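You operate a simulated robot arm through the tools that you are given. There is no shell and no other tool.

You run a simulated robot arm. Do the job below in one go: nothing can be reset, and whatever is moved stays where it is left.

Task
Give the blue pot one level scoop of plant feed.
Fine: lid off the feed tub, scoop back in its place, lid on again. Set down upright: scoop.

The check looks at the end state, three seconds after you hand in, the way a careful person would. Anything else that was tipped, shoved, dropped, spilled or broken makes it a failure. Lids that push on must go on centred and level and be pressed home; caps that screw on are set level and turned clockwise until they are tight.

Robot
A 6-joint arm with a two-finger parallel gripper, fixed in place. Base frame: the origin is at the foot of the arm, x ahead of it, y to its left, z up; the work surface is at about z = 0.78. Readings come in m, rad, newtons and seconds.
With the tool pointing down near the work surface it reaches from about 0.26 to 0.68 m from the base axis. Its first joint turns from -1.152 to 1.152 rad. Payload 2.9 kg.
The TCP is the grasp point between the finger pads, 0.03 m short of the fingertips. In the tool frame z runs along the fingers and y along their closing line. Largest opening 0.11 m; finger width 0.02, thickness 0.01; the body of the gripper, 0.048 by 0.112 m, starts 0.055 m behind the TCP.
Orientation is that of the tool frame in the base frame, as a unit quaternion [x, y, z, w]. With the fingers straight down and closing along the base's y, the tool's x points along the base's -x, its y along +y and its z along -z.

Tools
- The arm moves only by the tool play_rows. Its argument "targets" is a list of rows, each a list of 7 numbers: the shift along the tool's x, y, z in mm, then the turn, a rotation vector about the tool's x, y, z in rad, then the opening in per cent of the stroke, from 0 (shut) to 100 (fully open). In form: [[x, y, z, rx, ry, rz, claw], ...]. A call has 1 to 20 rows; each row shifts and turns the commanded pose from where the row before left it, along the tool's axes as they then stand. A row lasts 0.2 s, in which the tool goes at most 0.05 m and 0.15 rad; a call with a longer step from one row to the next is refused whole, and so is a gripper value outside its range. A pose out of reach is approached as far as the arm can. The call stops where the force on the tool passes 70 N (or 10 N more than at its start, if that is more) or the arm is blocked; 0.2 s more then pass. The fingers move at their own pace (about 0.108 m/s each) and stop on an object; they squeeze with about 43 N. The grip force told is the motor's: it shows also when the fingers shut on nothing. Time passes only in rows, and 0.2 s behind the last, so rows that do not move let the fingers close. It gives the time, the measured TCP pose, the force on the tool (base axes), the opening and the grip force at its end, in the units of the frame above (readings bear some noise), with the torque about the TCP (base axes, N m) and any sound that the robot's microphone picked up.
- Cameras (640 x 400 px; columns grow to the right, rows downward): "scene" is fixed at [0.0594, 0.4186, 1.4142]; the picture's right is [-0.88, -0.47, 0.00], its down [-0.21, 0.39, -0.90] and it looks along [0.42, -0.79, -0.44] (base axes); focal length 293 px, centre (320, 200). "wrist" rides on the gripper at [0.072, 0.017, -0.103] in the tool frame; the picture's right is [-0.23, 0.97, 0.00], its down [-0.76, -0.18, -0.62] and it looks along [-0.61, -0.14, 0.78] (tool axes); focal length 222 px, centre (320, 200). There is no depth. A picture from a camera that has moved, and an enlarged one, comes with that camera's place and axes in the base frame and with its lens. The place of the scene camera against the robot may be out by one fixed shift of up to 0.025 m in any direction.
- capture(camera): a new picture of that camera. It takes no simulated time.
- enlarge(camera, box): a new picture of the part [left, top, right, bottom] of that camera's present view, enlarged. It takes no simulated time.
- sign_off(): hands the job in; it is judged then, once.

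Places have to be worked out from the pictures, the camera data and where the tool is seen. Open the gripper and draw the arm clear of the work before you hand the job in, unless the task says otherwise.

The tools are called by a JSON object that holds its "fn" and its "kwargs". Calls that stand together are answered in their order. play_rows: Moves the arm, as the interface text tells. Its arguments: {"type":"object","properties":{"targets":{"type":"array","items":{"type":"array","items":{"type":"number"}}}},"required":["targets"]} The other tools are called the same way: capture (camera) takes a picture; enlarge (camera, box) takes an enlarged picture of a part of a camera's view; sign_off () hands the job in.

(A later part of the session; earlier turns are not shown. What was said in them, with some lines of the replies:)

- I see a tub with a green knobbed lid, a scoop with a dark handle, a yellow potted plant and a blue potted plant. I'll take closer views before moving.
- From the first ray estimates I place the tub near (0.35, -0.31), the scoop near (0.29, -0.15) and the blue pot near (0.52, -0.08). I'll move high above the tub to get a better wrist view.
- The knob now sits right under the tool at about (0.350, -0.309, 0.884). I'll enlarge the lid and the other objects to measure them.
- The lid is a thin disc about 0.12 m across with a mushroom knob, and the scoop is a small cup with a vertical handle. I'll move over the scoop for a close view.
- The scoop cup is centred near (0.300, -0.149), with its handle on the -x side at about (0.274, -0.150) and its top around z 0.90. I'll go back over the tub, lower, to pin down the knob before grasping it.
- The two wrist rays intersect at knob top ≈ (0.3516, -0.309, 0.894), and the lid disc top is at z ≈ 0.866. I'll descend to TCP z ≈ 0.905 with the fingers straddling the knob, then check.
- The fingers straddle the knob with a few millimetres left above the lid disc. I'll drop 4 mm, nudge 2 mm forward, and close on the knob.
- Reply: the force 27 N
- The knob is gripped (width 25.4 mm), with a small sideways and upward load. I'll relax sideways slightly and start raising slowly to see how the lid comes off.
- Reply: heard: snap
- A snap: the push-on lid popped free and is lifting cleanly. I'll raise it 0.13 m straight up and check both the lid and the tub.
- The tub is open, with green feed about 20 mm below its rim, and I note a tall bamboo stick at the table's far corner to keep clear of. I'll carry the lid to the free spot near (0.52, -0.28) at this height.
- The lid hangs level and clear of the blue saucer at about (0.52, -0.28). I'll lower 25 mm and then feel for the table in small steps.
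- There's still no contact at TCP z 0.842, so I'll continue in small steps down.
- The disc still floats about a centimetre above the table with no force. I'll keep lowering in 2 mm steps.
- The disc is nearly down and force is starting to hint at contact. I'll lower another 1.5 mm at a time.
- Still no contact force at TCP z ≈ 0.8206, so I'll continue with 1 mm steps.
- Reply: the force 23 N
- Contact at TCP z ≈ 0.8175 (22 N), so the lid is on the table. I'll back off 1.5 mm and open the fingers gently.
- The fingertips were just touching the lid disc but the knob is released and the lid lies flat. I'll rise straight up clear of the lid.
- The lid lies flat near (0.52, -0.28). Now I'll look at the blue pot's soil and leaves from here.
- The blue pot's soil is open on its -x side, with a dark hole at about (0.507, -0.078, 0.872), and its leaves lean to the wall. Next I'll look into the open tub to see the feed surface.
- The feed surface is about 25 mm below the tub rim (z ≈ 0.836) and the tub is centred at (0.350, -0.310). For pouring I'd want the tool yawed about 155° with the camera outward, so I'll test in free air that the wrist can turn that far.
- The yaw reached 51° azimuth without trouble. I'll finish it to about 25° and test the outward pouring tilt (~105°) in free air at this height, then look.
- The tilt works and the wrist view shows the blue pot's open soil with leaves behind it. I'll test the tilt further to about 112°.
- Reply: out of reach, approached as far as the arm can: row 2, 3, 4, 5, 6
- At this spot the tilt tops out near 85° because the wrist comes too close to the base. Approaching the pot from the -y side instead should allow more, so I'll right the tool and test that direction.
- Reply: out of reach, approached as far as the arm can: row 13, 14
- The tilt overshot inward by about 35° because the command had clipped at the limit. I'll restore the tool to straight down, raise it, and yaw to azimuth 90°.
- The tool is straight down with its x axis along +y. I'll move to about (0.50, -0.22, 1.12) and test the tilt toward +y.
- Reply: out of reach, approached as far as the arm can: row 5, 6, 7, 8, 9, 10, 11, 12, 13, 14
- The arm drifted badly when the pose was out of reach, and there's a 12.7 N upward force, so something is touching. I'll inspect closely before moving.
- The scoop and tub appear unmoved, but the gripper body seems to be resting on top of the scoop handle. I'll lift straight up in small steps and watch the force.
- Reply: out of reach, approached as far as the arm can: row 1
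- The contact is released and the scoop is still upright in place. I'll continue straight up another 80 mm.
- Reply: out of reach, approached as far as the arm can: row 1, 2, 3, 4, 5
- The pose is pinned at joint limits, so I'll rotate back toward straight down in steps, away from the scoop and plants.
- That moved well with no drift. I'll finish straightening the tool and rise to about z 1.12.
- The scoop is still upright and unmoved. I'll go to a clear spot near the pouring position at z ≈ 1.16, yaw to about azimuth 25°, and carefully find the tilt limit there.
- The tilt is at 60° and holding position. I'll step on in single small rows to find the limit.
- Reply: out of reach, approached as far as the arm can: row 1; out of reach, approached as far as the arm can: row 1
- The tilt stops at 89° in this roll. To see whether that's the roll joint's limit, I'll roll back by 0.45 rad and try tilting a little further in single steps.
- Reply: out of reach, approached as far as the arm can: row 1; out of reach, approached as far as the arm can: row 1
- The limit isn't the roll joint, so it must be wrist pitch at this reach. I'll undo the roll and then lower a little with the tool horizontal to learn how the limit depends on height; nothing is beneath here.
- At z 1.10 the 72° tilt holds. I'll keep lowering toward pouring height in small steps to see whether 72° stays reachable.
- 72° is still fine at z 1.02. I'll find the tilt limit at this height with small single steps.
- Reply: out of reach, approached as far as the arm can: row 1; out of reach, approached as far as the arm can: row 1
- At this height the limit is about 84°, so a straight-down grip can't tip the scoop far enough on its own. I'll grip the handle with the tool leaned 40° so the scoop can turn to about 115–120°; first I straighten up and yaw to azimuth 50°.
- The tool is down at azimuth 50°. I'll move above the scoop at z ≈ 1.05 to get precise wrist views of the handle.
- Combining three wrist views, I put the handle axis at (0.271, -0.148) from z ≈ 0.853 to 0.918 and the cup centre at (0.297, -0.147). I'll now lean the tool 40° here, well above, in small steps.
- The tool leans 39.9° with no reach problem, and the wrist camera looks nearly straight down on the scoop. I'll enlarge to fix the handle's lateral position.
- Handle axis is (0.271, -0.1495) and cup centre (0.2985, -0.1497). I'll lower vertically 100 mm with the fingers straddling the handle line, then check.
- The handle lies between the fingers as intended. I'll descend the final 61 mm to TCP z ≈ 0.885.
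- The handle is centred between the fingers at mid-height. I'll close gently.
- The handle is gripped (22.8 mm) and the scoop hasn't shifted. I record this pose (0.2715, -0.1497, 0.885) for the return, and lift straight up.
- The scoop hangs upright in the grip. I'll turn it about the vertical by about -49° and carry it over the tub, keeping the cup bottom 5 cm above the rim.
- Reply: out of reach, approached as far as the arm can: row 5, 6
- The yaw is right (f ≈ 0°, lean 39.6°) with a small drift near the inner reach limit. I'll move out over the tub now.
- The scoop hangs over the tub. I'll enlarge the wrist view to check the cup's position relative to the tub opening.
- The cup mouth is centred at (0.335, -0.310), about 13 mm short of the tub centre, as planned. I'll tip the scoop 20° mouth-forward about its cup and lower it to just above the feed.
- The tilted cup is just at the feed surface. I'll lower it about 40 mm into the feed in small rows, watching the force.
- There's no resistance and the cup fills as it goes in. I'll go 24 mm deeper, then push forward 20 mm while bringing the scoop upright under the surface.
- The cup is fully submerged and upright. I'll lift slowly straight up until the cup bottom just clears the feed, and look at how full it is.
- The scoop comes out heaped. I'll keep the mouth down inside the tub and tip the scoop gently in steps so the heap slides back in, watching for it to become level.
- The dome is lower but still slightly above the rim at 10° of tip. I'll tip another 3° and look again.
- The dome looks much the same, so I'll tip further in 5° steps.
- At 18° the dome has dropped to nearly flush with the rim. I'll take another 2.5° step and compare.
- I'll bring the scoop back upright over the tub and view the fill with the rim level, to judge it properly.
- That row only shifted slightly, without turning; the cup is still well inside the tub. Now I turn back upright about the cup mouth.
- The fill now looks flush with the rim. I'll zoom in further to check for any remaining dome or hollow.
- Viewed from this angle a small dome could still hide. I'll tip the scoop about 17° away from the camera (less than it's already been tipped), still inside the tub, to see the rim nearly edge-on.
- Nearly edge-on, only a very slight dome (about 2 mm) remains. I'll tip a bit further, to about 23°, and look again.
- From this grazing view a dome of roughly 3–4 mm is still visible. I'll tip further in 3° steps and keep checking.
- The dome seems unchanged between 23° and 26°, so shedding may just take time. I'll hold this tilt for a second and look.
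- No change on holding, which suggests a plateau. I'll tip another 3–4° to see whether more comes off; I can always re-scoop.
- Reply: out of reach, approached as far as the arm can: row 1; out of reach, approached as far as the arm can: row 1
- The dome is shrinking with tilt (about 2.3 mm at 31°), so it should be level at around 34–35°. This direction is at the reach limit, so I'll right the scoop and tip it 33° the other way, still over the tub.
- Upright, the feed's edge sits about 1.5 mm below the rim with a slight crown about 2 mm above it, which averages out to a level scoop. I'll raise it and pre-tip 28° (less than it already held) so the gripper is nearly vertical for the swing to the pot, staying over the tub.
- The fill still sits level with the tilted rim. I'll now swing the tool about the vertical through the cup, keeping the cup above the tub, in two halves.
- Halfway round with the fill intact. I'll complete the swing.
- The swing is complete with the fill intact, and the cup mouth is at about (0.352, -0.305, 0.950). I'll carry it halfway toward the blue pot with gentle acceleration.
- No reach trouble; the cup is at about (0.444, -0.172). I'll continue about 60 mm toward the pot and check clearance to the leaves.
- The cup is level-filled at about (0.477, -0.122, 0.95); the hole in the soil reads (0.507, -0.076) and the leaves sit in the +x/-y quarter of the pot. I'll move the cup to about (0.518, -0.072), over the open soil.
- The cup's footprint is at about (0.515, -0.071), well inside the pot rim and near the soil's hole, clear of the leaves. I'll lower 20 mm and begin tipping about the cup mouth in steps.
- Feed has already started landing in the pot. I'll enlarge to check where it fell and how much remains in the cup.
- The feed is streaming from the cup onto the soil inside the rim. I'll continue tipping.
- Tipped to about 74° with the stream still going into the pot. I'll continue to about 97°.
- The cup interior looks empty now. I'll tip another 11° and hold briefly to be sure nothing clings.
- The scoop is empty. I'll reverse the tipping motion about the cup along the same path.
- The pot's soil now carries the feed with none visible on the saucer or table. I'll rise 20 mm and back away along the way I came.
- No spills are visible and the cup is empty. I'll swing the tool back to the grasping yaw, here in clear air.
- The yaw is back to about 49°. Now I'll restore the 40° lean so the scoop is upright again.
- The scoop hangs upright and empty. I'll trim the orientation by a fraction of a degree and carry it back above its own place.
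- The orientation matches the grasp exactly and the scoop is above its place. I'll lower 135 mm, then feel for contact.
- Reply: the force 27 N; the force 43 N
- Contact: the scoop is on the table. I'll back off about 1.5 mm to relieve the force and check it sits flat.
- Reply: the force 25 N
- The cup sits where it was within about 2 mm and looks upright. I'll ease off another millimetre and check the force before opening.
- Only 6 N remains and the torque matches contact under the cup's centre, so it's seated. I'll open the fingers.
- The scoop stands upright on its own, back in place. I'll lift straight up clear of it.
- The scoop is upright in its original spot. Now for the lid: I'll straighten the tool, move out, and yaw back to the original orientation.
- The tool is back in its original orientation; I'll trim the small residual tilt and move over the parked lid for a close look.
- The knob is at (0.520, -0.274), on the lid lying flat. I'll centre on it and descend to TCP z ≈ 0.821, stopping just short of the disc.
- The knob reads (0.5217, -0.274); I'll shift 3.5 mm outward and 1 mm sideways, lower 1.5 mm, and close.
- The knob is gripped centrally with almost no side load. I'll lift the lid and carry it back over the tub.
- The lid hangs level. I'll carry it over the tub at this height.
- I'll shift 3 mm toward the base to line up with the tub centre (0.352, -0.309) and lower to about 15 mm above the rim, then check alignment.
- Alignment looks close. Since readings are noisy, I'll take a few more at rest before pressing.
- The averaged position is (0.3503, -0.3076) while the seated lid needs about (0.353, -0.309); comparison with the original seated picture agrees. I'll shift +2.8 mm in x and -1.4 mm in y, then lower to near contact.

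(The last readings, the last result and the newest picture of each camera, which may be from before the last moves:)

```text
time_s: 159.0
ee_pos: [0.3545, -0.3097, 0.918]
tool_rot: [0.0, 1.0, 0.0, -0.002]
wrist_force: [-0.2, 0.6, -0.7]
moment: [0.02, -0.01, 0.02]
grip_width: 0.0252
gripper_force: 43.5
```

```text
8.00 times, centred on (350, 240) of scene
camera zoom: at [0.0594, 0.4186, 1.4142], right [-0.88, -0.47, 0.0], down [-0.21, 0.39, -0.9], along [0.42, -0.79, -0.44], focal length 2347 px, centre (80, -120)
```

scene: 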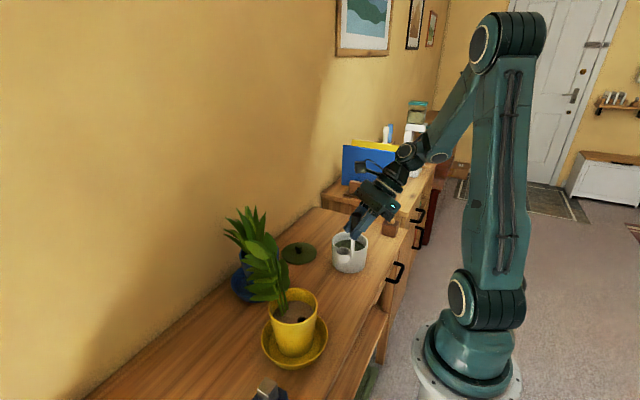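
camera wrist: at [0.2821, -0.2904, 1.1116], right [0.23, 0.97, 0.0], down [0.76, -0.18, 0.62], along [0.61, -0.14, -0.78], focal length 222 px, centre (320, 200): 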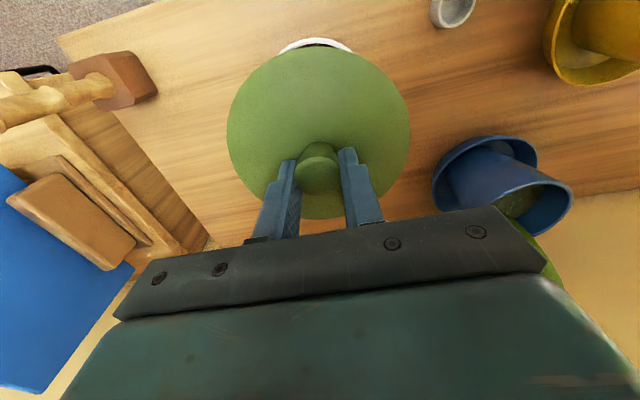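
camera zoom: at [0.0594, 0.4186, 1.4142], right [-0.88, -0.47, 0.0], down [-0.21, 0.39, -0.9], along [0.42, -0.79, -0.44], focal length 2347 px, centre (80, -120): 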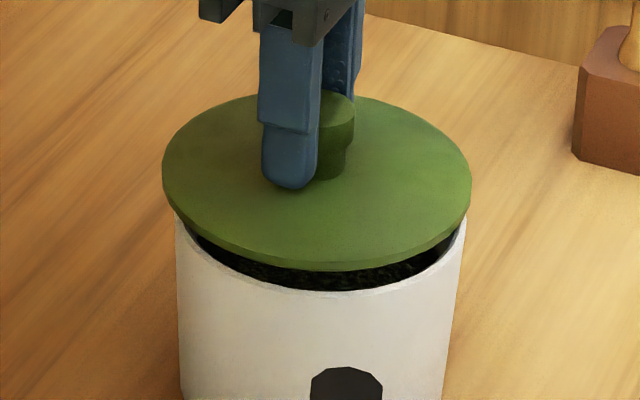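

The scene comparison with the original seated lid now agrees within about a millimetre both ways. I'll lower in small steps until the lid meets the rim.

{"fn": "play_rows", "kwargs": {"targets": [[0, 0, 3, 0, 0, 0, 0], [0, 0, 2, 0, 0, 0, 0], [0, 0, 0, 0, 0, 0, 0]]}}

{"fn": "play_rows", "kwargs": {"targets": [[0, 0, 2, 0, 0, 0, 0], [0, 0, 0, 0, 0, 0, 0]]}}

{"fn": "play_rows", "kwargs": {"targets": [[0, 0, 1.5, 0, 0, 0, 0], [0, 0, 0, 0, 0, 0, 0]]}}

```text
time_s: 159.8
ee_pos: [0.3544, -0.3095, 0.9117]
tool_rot: [0.0, 1.0, 0.001, -0.002]
wrist_force: [0.2, -0.7, -0.6]
moment: [-0.01, 0.0, -0.03]
grip_width: 0.0255
gripper_force: 42.3
```

```text
time_s: 160.4
ee_pos: [0.3547, -0.3094, 0.91]
tool_rot: [0.0, 1.0, 0.0, 0.0]
wrist_force: [0.0, 0.0, -0.8]
moment: [0.0, -0.02, 0.0]
grip_width: 0.0252
gripper_force: 43.4
```

```text
time_s: 161.0
ee_pos: [0.3546, -0.3083, 0.9084]
tool_rot: [0.0, 1.0, 0.0, 0.0]
wrist_force: [0.7, 0.3, -0.3]
moment: [0.0, 0.0, 0.01]
grip_width: 0.0256
gripper_force: 43.8
```

{"fn": "enlarge", "kwargs": {"camera": "scene", "box": [325, 220, 375, 270]}}

```text
8.00 times, centred on (350, 245) of scene
camera zoom: at [0.0594, 0.4186, 1.4142], right [-0.88, -0.47, 0.0], down [-0.21, 0.39, -0.9], along [0.42, -0.79, -0.44], focal length 2347 px, centre (80, -160)
```

zoom: 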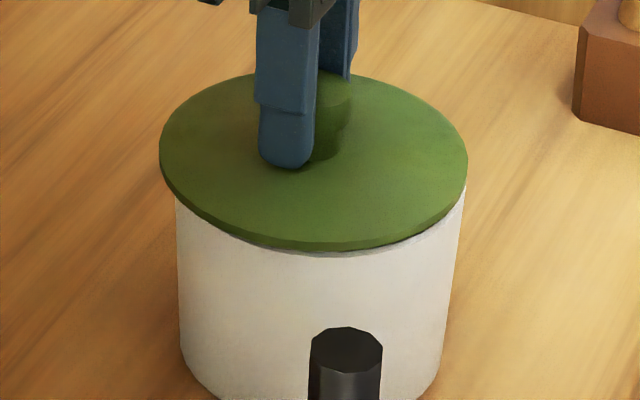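

The lid sits just above the rim but its overhang looks a bit larger on the left of the picture than on the right. I'll zoom on both edges to measure.

{"fn": "enlarge", "kwargs": {"camera": "scene", "box": [326, 232, 340, 252]}}

{"fn": "enlarge", "kwargs": {"camera": "scene", "box": [358, 232, 372, 252]}}

{"fn": "enlarge", "kwargs": {"camera": "scene", "box": [342, 240, 356, 260]}}

```text
16.00 times, centred on (333, 242) of scene
camera zoom: at [0.0594, 0.4186, 1.4142], right [-0.88, -0.47, 0.0], down [-0.21, 0.39, -0.9], along [0.42, -0.79, -0.44], focal length 4694 px, centre (112, -472)
```

zoom: 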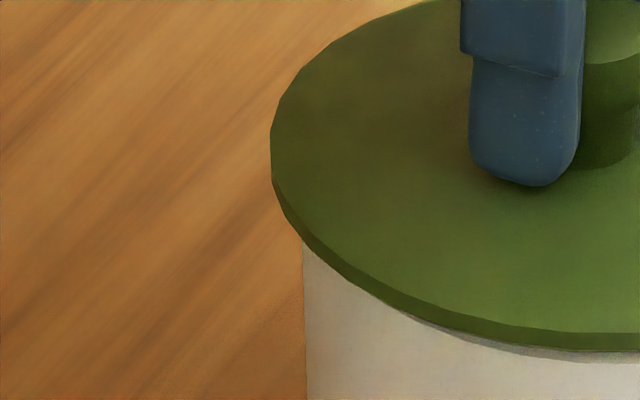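

```text
16.00 times, centred on (365, 242) of scene
camera zoom: at [0.0594, 0.4186, 1.4142], right [-0.88, -0.47, 0.0], down [-0.21, 0.39, -0.9], along [0.42, -0.79, -0.44], focal length 4694 px, centre (-400, -472)
```

zoom: 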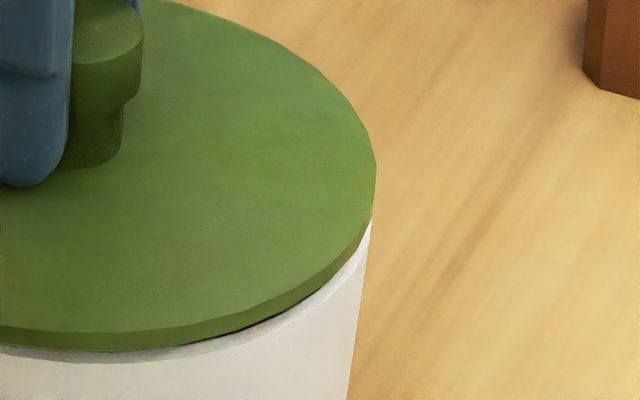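

```text
16.00 times, centred on (349, 250) of scene
camera zoom: at [0.0594, 0.4186, 1.4142], right [-0.88, -0.47, 0.0], down [-0.21, 0.39, -0.9], along [0.42, -0.79, -0.44], focal length 4694 px, centre (-144, -600)
```

zoom: 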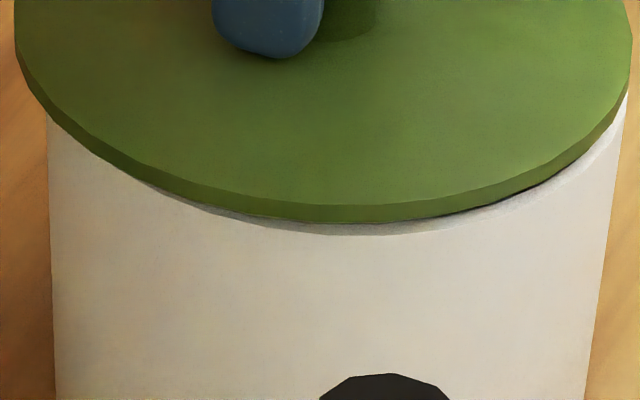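

Edge measurements put the lid about 2–2.5 mm off the tub's centre toward the picture's left. I'll raise 2 mm, shift by (-1.9, -0.6) mm, and re-measure.

{"fn": "play_rows", "kwargs": {"targets": [[0, 0, -2, 0, 0, 0, 0], [1.9, -0.6, 0, 0, 0, 0, 0], [0, 0, 0, 0, 0, 0, 0]]}}

{"fn": "play_rows", "kwargs": {"targets": [[0, 0, 0, 0, 0, 0, 0]]}}

{"fn": "enlarge", "kwargs": {"camera": "scene", "box": [326, 232, 340, 252]}}

{"fn": "enlarge", "kwargs": {"camera": "scene", "box": [358, 232, 372, 252]}}

{"fn": "enlarge", "kwargs": {"camera": "scene", "box": [342, 240, 356, 260]}}

```text
time_s: 161.8
ee_pos: [0.3521, -0.3093, 0.9111]
tool_rot: [0.001, 1.0, 0.001, -0.001]
wrist_force: [-0.4, -0.1, -0.4]
moment: [0.0, -0.01, 0.03]
grip_width: 0.0254
gripper_force: 43.0
```

```text
time_s: 162.2
ee_pos: [0.351, -0.3091, 0.9105]
tool_rot: [0.001, 1.0, 0.0, -0.001]
wrist_force: [0.0, 0.4, 0.1]
moment: [0.01, 0.01, 0.03]
grip_width: 0.0255
gripper_force: 43.1
```

```text
16.00 times, centred on (333, 242) of scene
camera zoom: at [0.0594, 0.4186, 1.4142], right [-0.88, -0.47, 0.0], down [-0.21, 0.39, -0.9], along [0.42, -0.79, -0.44], focal length 4694 px, centre (112, -472)
```

zoom: 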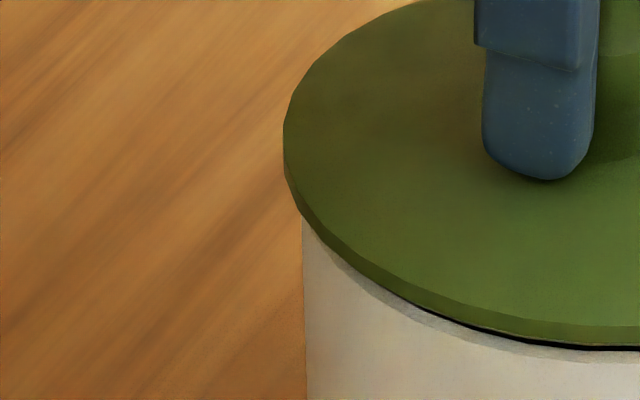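

```text
16.00 times, centred on (365, 242) of scene
camera zoom: at [0.0594, 0.4186, 1.4142], right [-0.88, -0.47, 0.0], down [-0.21, 0.39, -0.9], along [0.42, -0.79, -0.44], focal length 4694 px, centre (-400, -472)
```

zoom: 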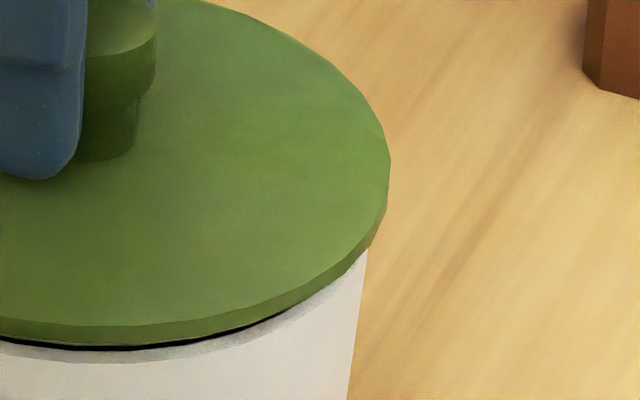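

```text
16.00 times, centred on (349, 250) of scene
camera zoom: at [0.0594, 0.4186, 1.4142], right [-0.88, -0.47, 0.0], down [-0.21, 0.39, -0.9], along [0.42, -0.79, -0.44], focal length 4694 px, centre (-144, -600)
```

zoom: 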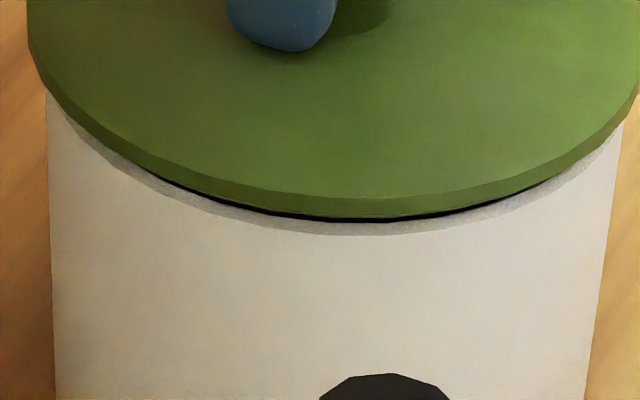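

The lid is now centred left-right on the tub (edges symmetric), and its depth agrees with the original grip position. I'll lower to contact in small steps.

{"fn": "play_rows", "kwargs": {"targets": [[0, 0, 2, 0, 0, 0, 0], [0, 0, 0, 0, 0, 0, 0]]}}

{"fn": "play_rows", "kwargs": {"targets": [[0, 0, 1.5, 0, 0, 0, 0], [0, 0, 0, 0, 0, 0, 0]]}}

{"fn": "play_rows", "kwargs": {"targets": [[0, 0, 1, 0, 0, 0, 0], [0, 0, 0, 0, 0, 0, 0]]}}

```text
time_s: 162.8
ee_pos: [0.3521, -0.3087, 0.9075]
tool_rot: [0.0, 1.0, 0.001, -0.001]
wrist_force: [-0.2, 0.1, -0.6]
moment: [0.01, 0.0, -0.03]
grip_width: 0.0254
gripper_force: 43.6
```

```text
time_s: 163.4
ee_pos: [0.3518, -0.3083, 0.9077]
tool_rot: [0.001, 1.0, 0.0, -0.001]
wrist_force: [0.7, -0.4, 0.7]
moment: [-0.02, 0.02, 0.0]
grip_width: 0.0255
gripper_force: 42.9
```

```text
time_s: 164.0
ee_pos: [0.3532, -0.3091, 0.9068]
tool_rot: [0.0, 1.0, 0.0, 0.0]
wrist_force: [-0.5, 0.7, -0.9]
moment: [0.0, 0.01, -0.01]
grip_width: 0.0255
gripper_force: 42.7
```

{"fn": "play_rows", "kwargs": {"targets": [[0, 0, 1, 0, 0, 0, 0], [0, 0, 0, 0, 0, 0, 0]]}}

{"fn": "play_rows", "kwargs": {"targets": [[0, 0, 1, 0, 0, 0, 0], [0, 0, 0, 0, 0, 0, 0]]}}

{"fn": "enlarge", "kwargs": {"camera": "scene", "box": [342, 240, 356, 260]}}

```text
time_s: 164.6
ee_pos: [0.3525, -0.3107, 0.9054]
tool_rot: [0.001, 1.0, 0.0, -0.001]
wrist_force: [-0.3, 0.2, 0.2]
moment: [0.02, 0.0, -0.02]
grip_width: 0.0255
gripper_force: 42.5
```

```text
time_s: 165.2
ee_pos: [0.3522, -0.3097, 0.9061]
tool_rot: [0.0, 1.0, -0.001, 0.0]
wrist_force: [-7.4, 3.0, 30.1]
moment: [0.17, 0.59, 0.03]
grip_width: 0.0256
gripper_force: 42.6
heard: snap
```

```text
16.00 times, centred on (349, 250) of scene
camera zoom: at [0.0588, 0.419, 1.4141], right [-0.88, -0.47, 0.0], down [-0.21, 0.39, -0.9], along [0.42, -0.79, -0.44], focal length 4694 px, centre (-144, -600)
```

zoom: 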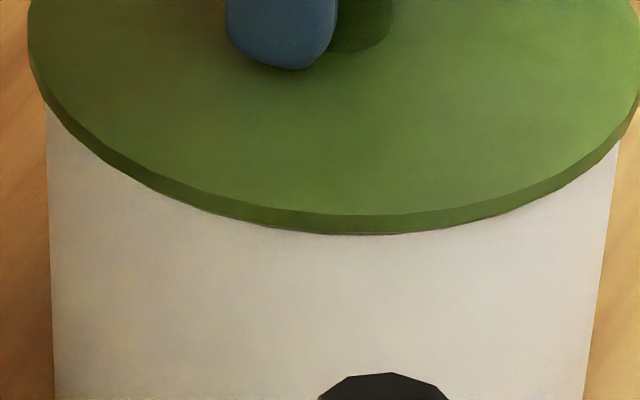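

A snap: the lid went home at 30 N at the expected height. I'll press one more millimetre to be sure it's fully seated, then relax.

{"fn": "play_rows", "kwargs": {"targets": [[0, 0, 1, 0, 0, 0, 0], [0, 0, 0, 0, 0, 0, 0]]}}

{"fn": "play_rows", "kwargs": {"targets": [[0, 0, -2, 0, 0, 0, 0], [0, 0, 0, 0, 0, 0, 0]]}}

{"fn": "enlarge", "kwargs": {"camera": "scene", "box": [325, 220, 375, 270]}}

```text
time_s: 165.8
ee_pos: [0.3519, -0.3098, 0.9069]
tool_rot: [0.002, 1.0, -0.001, 0.002]
wrist_force: [-9.5, 1.0, 44.4]
moment: [0.2, 0.72, 0.01]
grip_width: 0.0255
gripper_force: 42.7
```

```text
time_s: 166.4
ee_pos: [0.3526, -0.3096, 0.9056]
tool_rot: [0.0, 1.0, -0.001, 0.001]
wrist_force: [-1.6, -4.6, 24.1]
moment: [-0.08, -0.07, -0.04]
grip_width: 0.0254
gripper_force: 42.9
```

```text
8.00 times, centred on (350, 245) of scene
camera zoom: at [0.0591, 0.4187, 1.4141], right [-0.88, -0.47, 0.0], down [-0.21, 0.39, -0.9], along [0.42, -0.79, -0.44], focal length 2347 px, centre (80, -160)
```

zoom: 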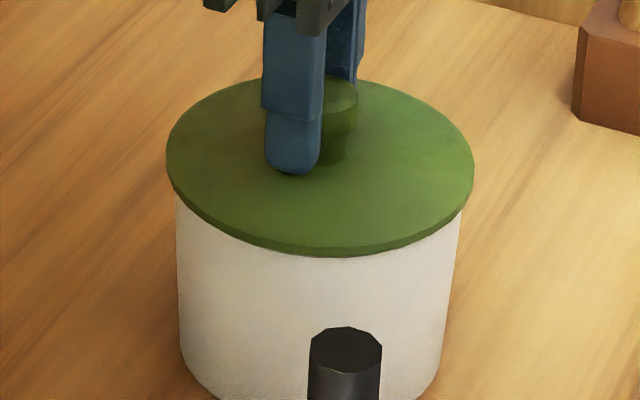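

The lid is on, level and centred. I'll ease off the remaining load and open the fingers.

{"fn": "play_rows", "kwargs": {"targets": [[0, 0, -1.2, 0, 0, 0, 0], [0, 0, 0, 0, 0, 0, 0]]}}

{"fn": "play_rows", "kwargs": {"targets": [[0, 0, 0, 0, 0, 0, 30], [0, 0, 0, 0, 0, 0, 45], [0, 0, 0, 0, 0, 0, 60], [0, 0, 0, 0, 0, 0, 60]]}}

{"fn": "enlarge", "kwargs": {"camera": "scene", "box": [325, 220, 375, 270]}}

```text
time_s: 167.0
ee_pos: [0.352, -0.3093, 0.9056]
tool_rot: [0.001, 1.0, 0.0, -0.001]
wrist_force: [1.9, -7.4, 8.6]
moment: [-0.27, -0.49, -0.2]
grip_width: 0.0253
gripper_force: 43.1
```

```text
time_s: 168.0
ee_pos: [0.3527, -0.3101, 0.906]
tool_rot: [0.0, 1.0, 0.0, 0.0]
wrist_force: [-0.1, -0.8, 0.1]
moment: [0.02, 0.01, -0.01]
grip_width: 0.0661
gripper_force: 0.0
```

```text
8.00 times, centred on (350, 245) of scene
camera zoom: at [0.0594, 0.4186, 1.4142], right [-0.88, -0.47, 0.0], down [-0.21, 0.39, -0.9], along [0.42, -0.79, -0.44], focal length 2347 px, centre (80, -160)
```

zoom: 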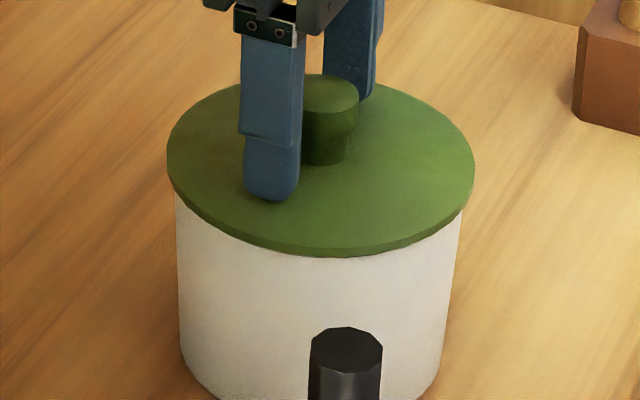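

The knob is released with no residual force and the lid hasn't moved. I'll rise straight up and check everything.

{"fn": "play_rows", "kwargs": {"targets": [[0, 0, -8, 0, 0, 0, 60], [0, 0, -20, 0, 0, 0, 60], [0, 0, -35, 0, 0, 0, 60], [0, 0, -40, 0, 0, 0, 60], [0, 0, -40, 0, 0, 0, 60], [0, 0, -40, 0, 0, 0, 60], [0, 0, -40, 0, 0, 0, 60], [0, 0, 0, 0, 0, 0, 60]]}}

{"fn": "capture", "kwargs": {"camera": "wrist"}}

{"fn": "enlarge", "kwargs": {"camera": "scene", "box": [220, 200, 400, 380]}}

{"fn": "enlarge", "kwargs": {"camera": "scene", "box": [315, 220, 385, 310]}}

```text
time_s: 169.8
ee_pos: [0.3532, -0.3108, 1.1291]
tool_rot: [0.001, 1.0, 0.0, -0.001]
wrist_force: [0.7, 0.1, -0.2]
moment: [0.0, 0.0, 0.05]
grip_width: 0.0659
gripper_force: 0.0
```

```text
taken
camera wrist: at [0.2793, -0.2932, 1.2313], right [0.23, 0.97, 0.0], down [0.76, -0.18, 0.62], along [0.61, -0.14, -0.78], focal length 222 px, centre (320, 200)
```

wrist: 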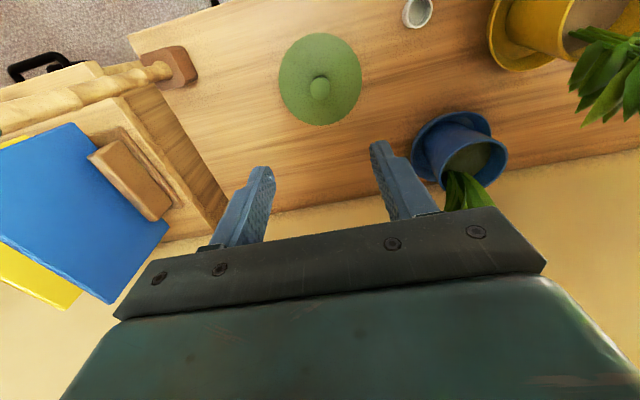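

```text
2.22 times, centred on (310, 290) of scene
camera zoom: at [0.0594, 0.4186, 1.4142], right [-0.88, -0.47, 0.0], down [-0.21, 0.39, -0.9], along [0.42, -0.79, -0.44], focal length 652 px, centre (342, 0)
```

zoom: 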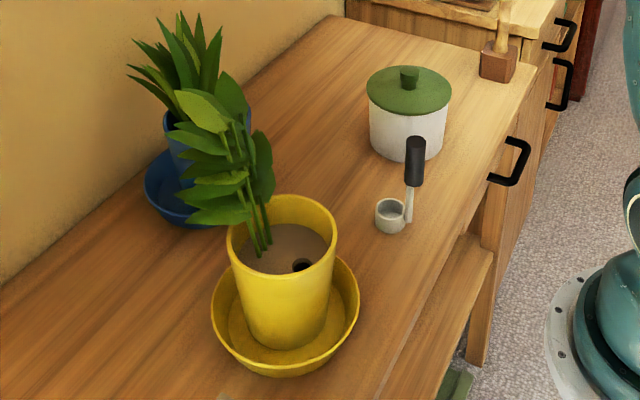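

```text
4.44 times, centred on (350, 265) of scene
camera zoom: at [0.0594, 0.4186, 1.4142], right [-0.88, -0.47, 0.0], down [-0.21, 0.39, -0.9], along [0.42, -0.79, -0.44], focal length 1304 px, centre (187, -89)
```

zoom: 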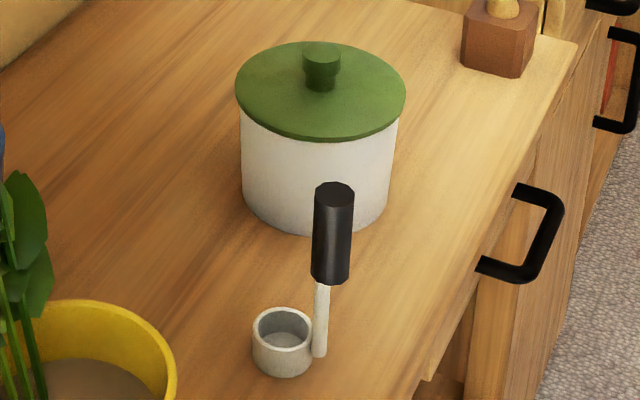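

Lid on, scoop upright in place, pots undisturbed. I'll take close looks at the blue pot and the scoop interior for any spill or residue.

{"fn": "enlarge", "kwargs": {"camera": "wrist", "box": [390, 80, 530, 220]}}

{"fn": "enlarge", "kwargs": {"camera": "scene", "box": [330, 275, 370, 305]}}

{"fn": "enlarge", "kwargs": {"camera": "wrist", "box": [240, 0, 440, 150]}}

```text
2.86 times, centred on (460, 150) of wrist
camera zoom: at [0.2793, -0.2932, 1.2313], right [0.23, 0.97, 0.0], down [0.76, -0.18, 0.62], along [0.61, -0.14, -0.78], focal length 635 px, centre (-80, 343)
```

zoom: 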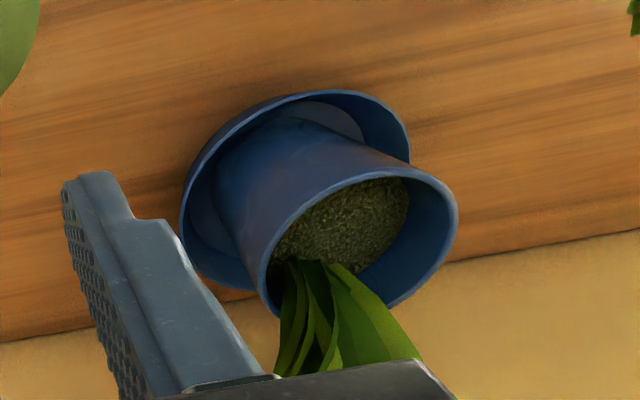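

```text
13.33 times, centred on (350, 290) of scene
camera zoom: at [0.0594, 0.4186, 1.4142], right [-0.88, -0.47, 0.0], down [-0.21, 0.39, -0.9], along [0.42, -0.79, -0.44], focal length 3911 px, centre (-80, -1000)
```

zoom: 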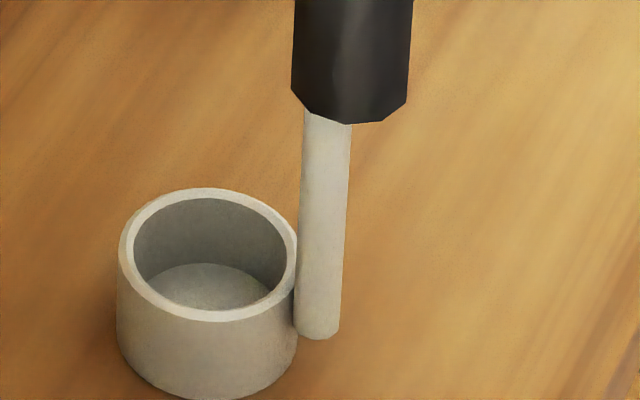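

```text
2.67 times, centred on (340, 75) of wrist
camera zoom: at [0.2793, -0.2932, 1.2313], right [0.23, 0.97, 0.0], down [0.76, -0.18, 0.62], along [0.61, -0.14, -0.78], focal length 592 px, centre (267, 533)
```

zoom: 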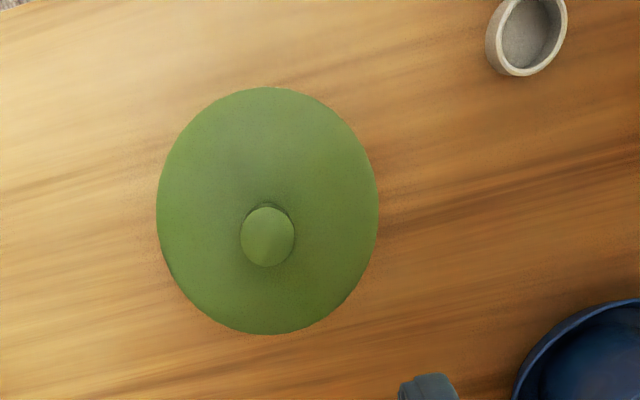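

Everything is clean: feed only on the blue pot's soil, scoop empty and upright, lid seated. I'll open the gripper fully and draw the arm up and back to its starting pose.

{"fn": "play_rows", "kwargs": {"targets": [[0, 0, -35, 0, 0, 0, 80], [0, 0, -40, 0, 0, 0, 100], [0, 0, -40, 0, 0, 0, 100], [0, 0, -30, 0, 0, 0, 100], [-4, 35, 0, 0, 0, 0, 100], [-4, 35, 0, 0, 0, 0, 100], [-4, 35, 0, 0, 0, 0, 100], [-4, 35, 0, 0, 0, 0, 100], [-4, 35, 0, 0, 0, 0, 100], [-4, 35, 0, 0, 0, 0, 100], [0, 20, 0, 0, 0, 0, 100], [0, 0, 0, 0, 0, 0, 100], [0, 0, 0, 0, 0, 0, 100]]}}

{"fn": "capture", "kwargs": {"camera": "scene"}}

{"fn": "capture", "kwargs": {"camera": "wrist"}}

```text
time_s: 172.6
ee_pos: [0.3778, -0.08, 1.2739]
tool_rot: [0.001, 1.0, 0.0, 0.0]
wrist_force: [-0.4, 0.2, 0.0]
moment: [-0.02, -0.01, -0.03]
grip_width: 0.1101
gripper_force: 0.0
```

```text
taken
```

scene: 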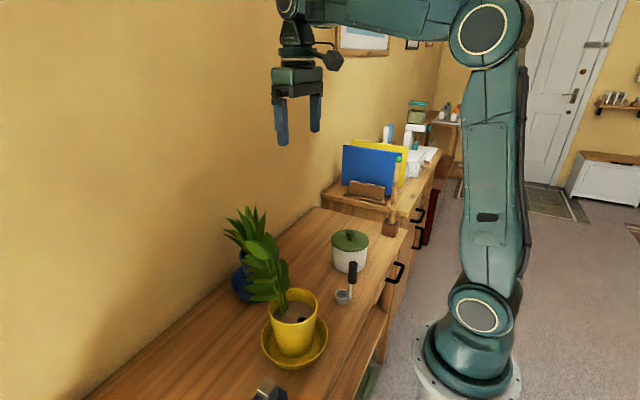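

```text
taken
camera wrist: at [0.3046, -0.0626, 1.3771], right [0.23, 0.97, 0.0], down [0.76, -0.18, 0.62], along [0.61, -0.14, -0.78], focal length 222 px, centre (320, 200)
```

wrist: 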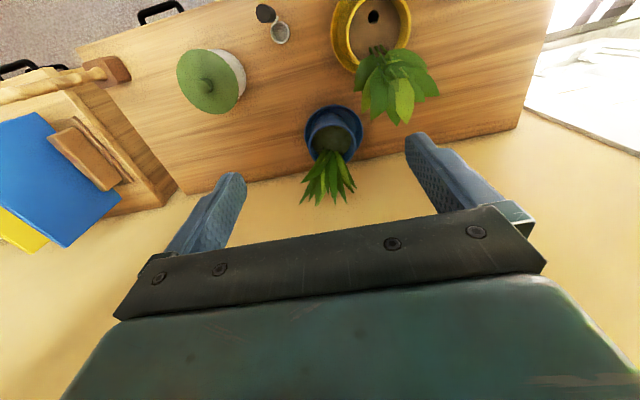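

The arm is clear with the gripper open, and the scene matches the start except that the blue pot now holds its scoop of feed. I'm handing the job in.

{"fn": "sign_off", "kwargs": {}}

```text
The job is handed in.
```

The blue pot has had one level scoop of plant feed. I handed the job in, and no verdict has come back yet.

- **Feed:** The scoop came out heaped, so I tipped the excess back into the tub. That left it roughly level, with the edge about 1.5 mm below the rim and a crown about 2 mm above it. I then emptied it all onto the blue pot's soil. I saw no feed on the saucer, the table or the yellow pot, and the scoop looked empty afterwards.
- **Scoop:** It is back standing upright, within about 2 mm of where it started.
- **Lid:** It went back on centred and level. I heard it snap home at about 30 N and pressed a little further to be sure.
- **Arm:** The gripper is open and the arm is back near its starting pose.

While I was testing how far the arm could tilt, it ran past its reach. The gripper then drifted down onto the top of the scoop handle with about 13 N. I lifted it straight off. The pictures afterwards showed the scoop and tub unmoved and upright.
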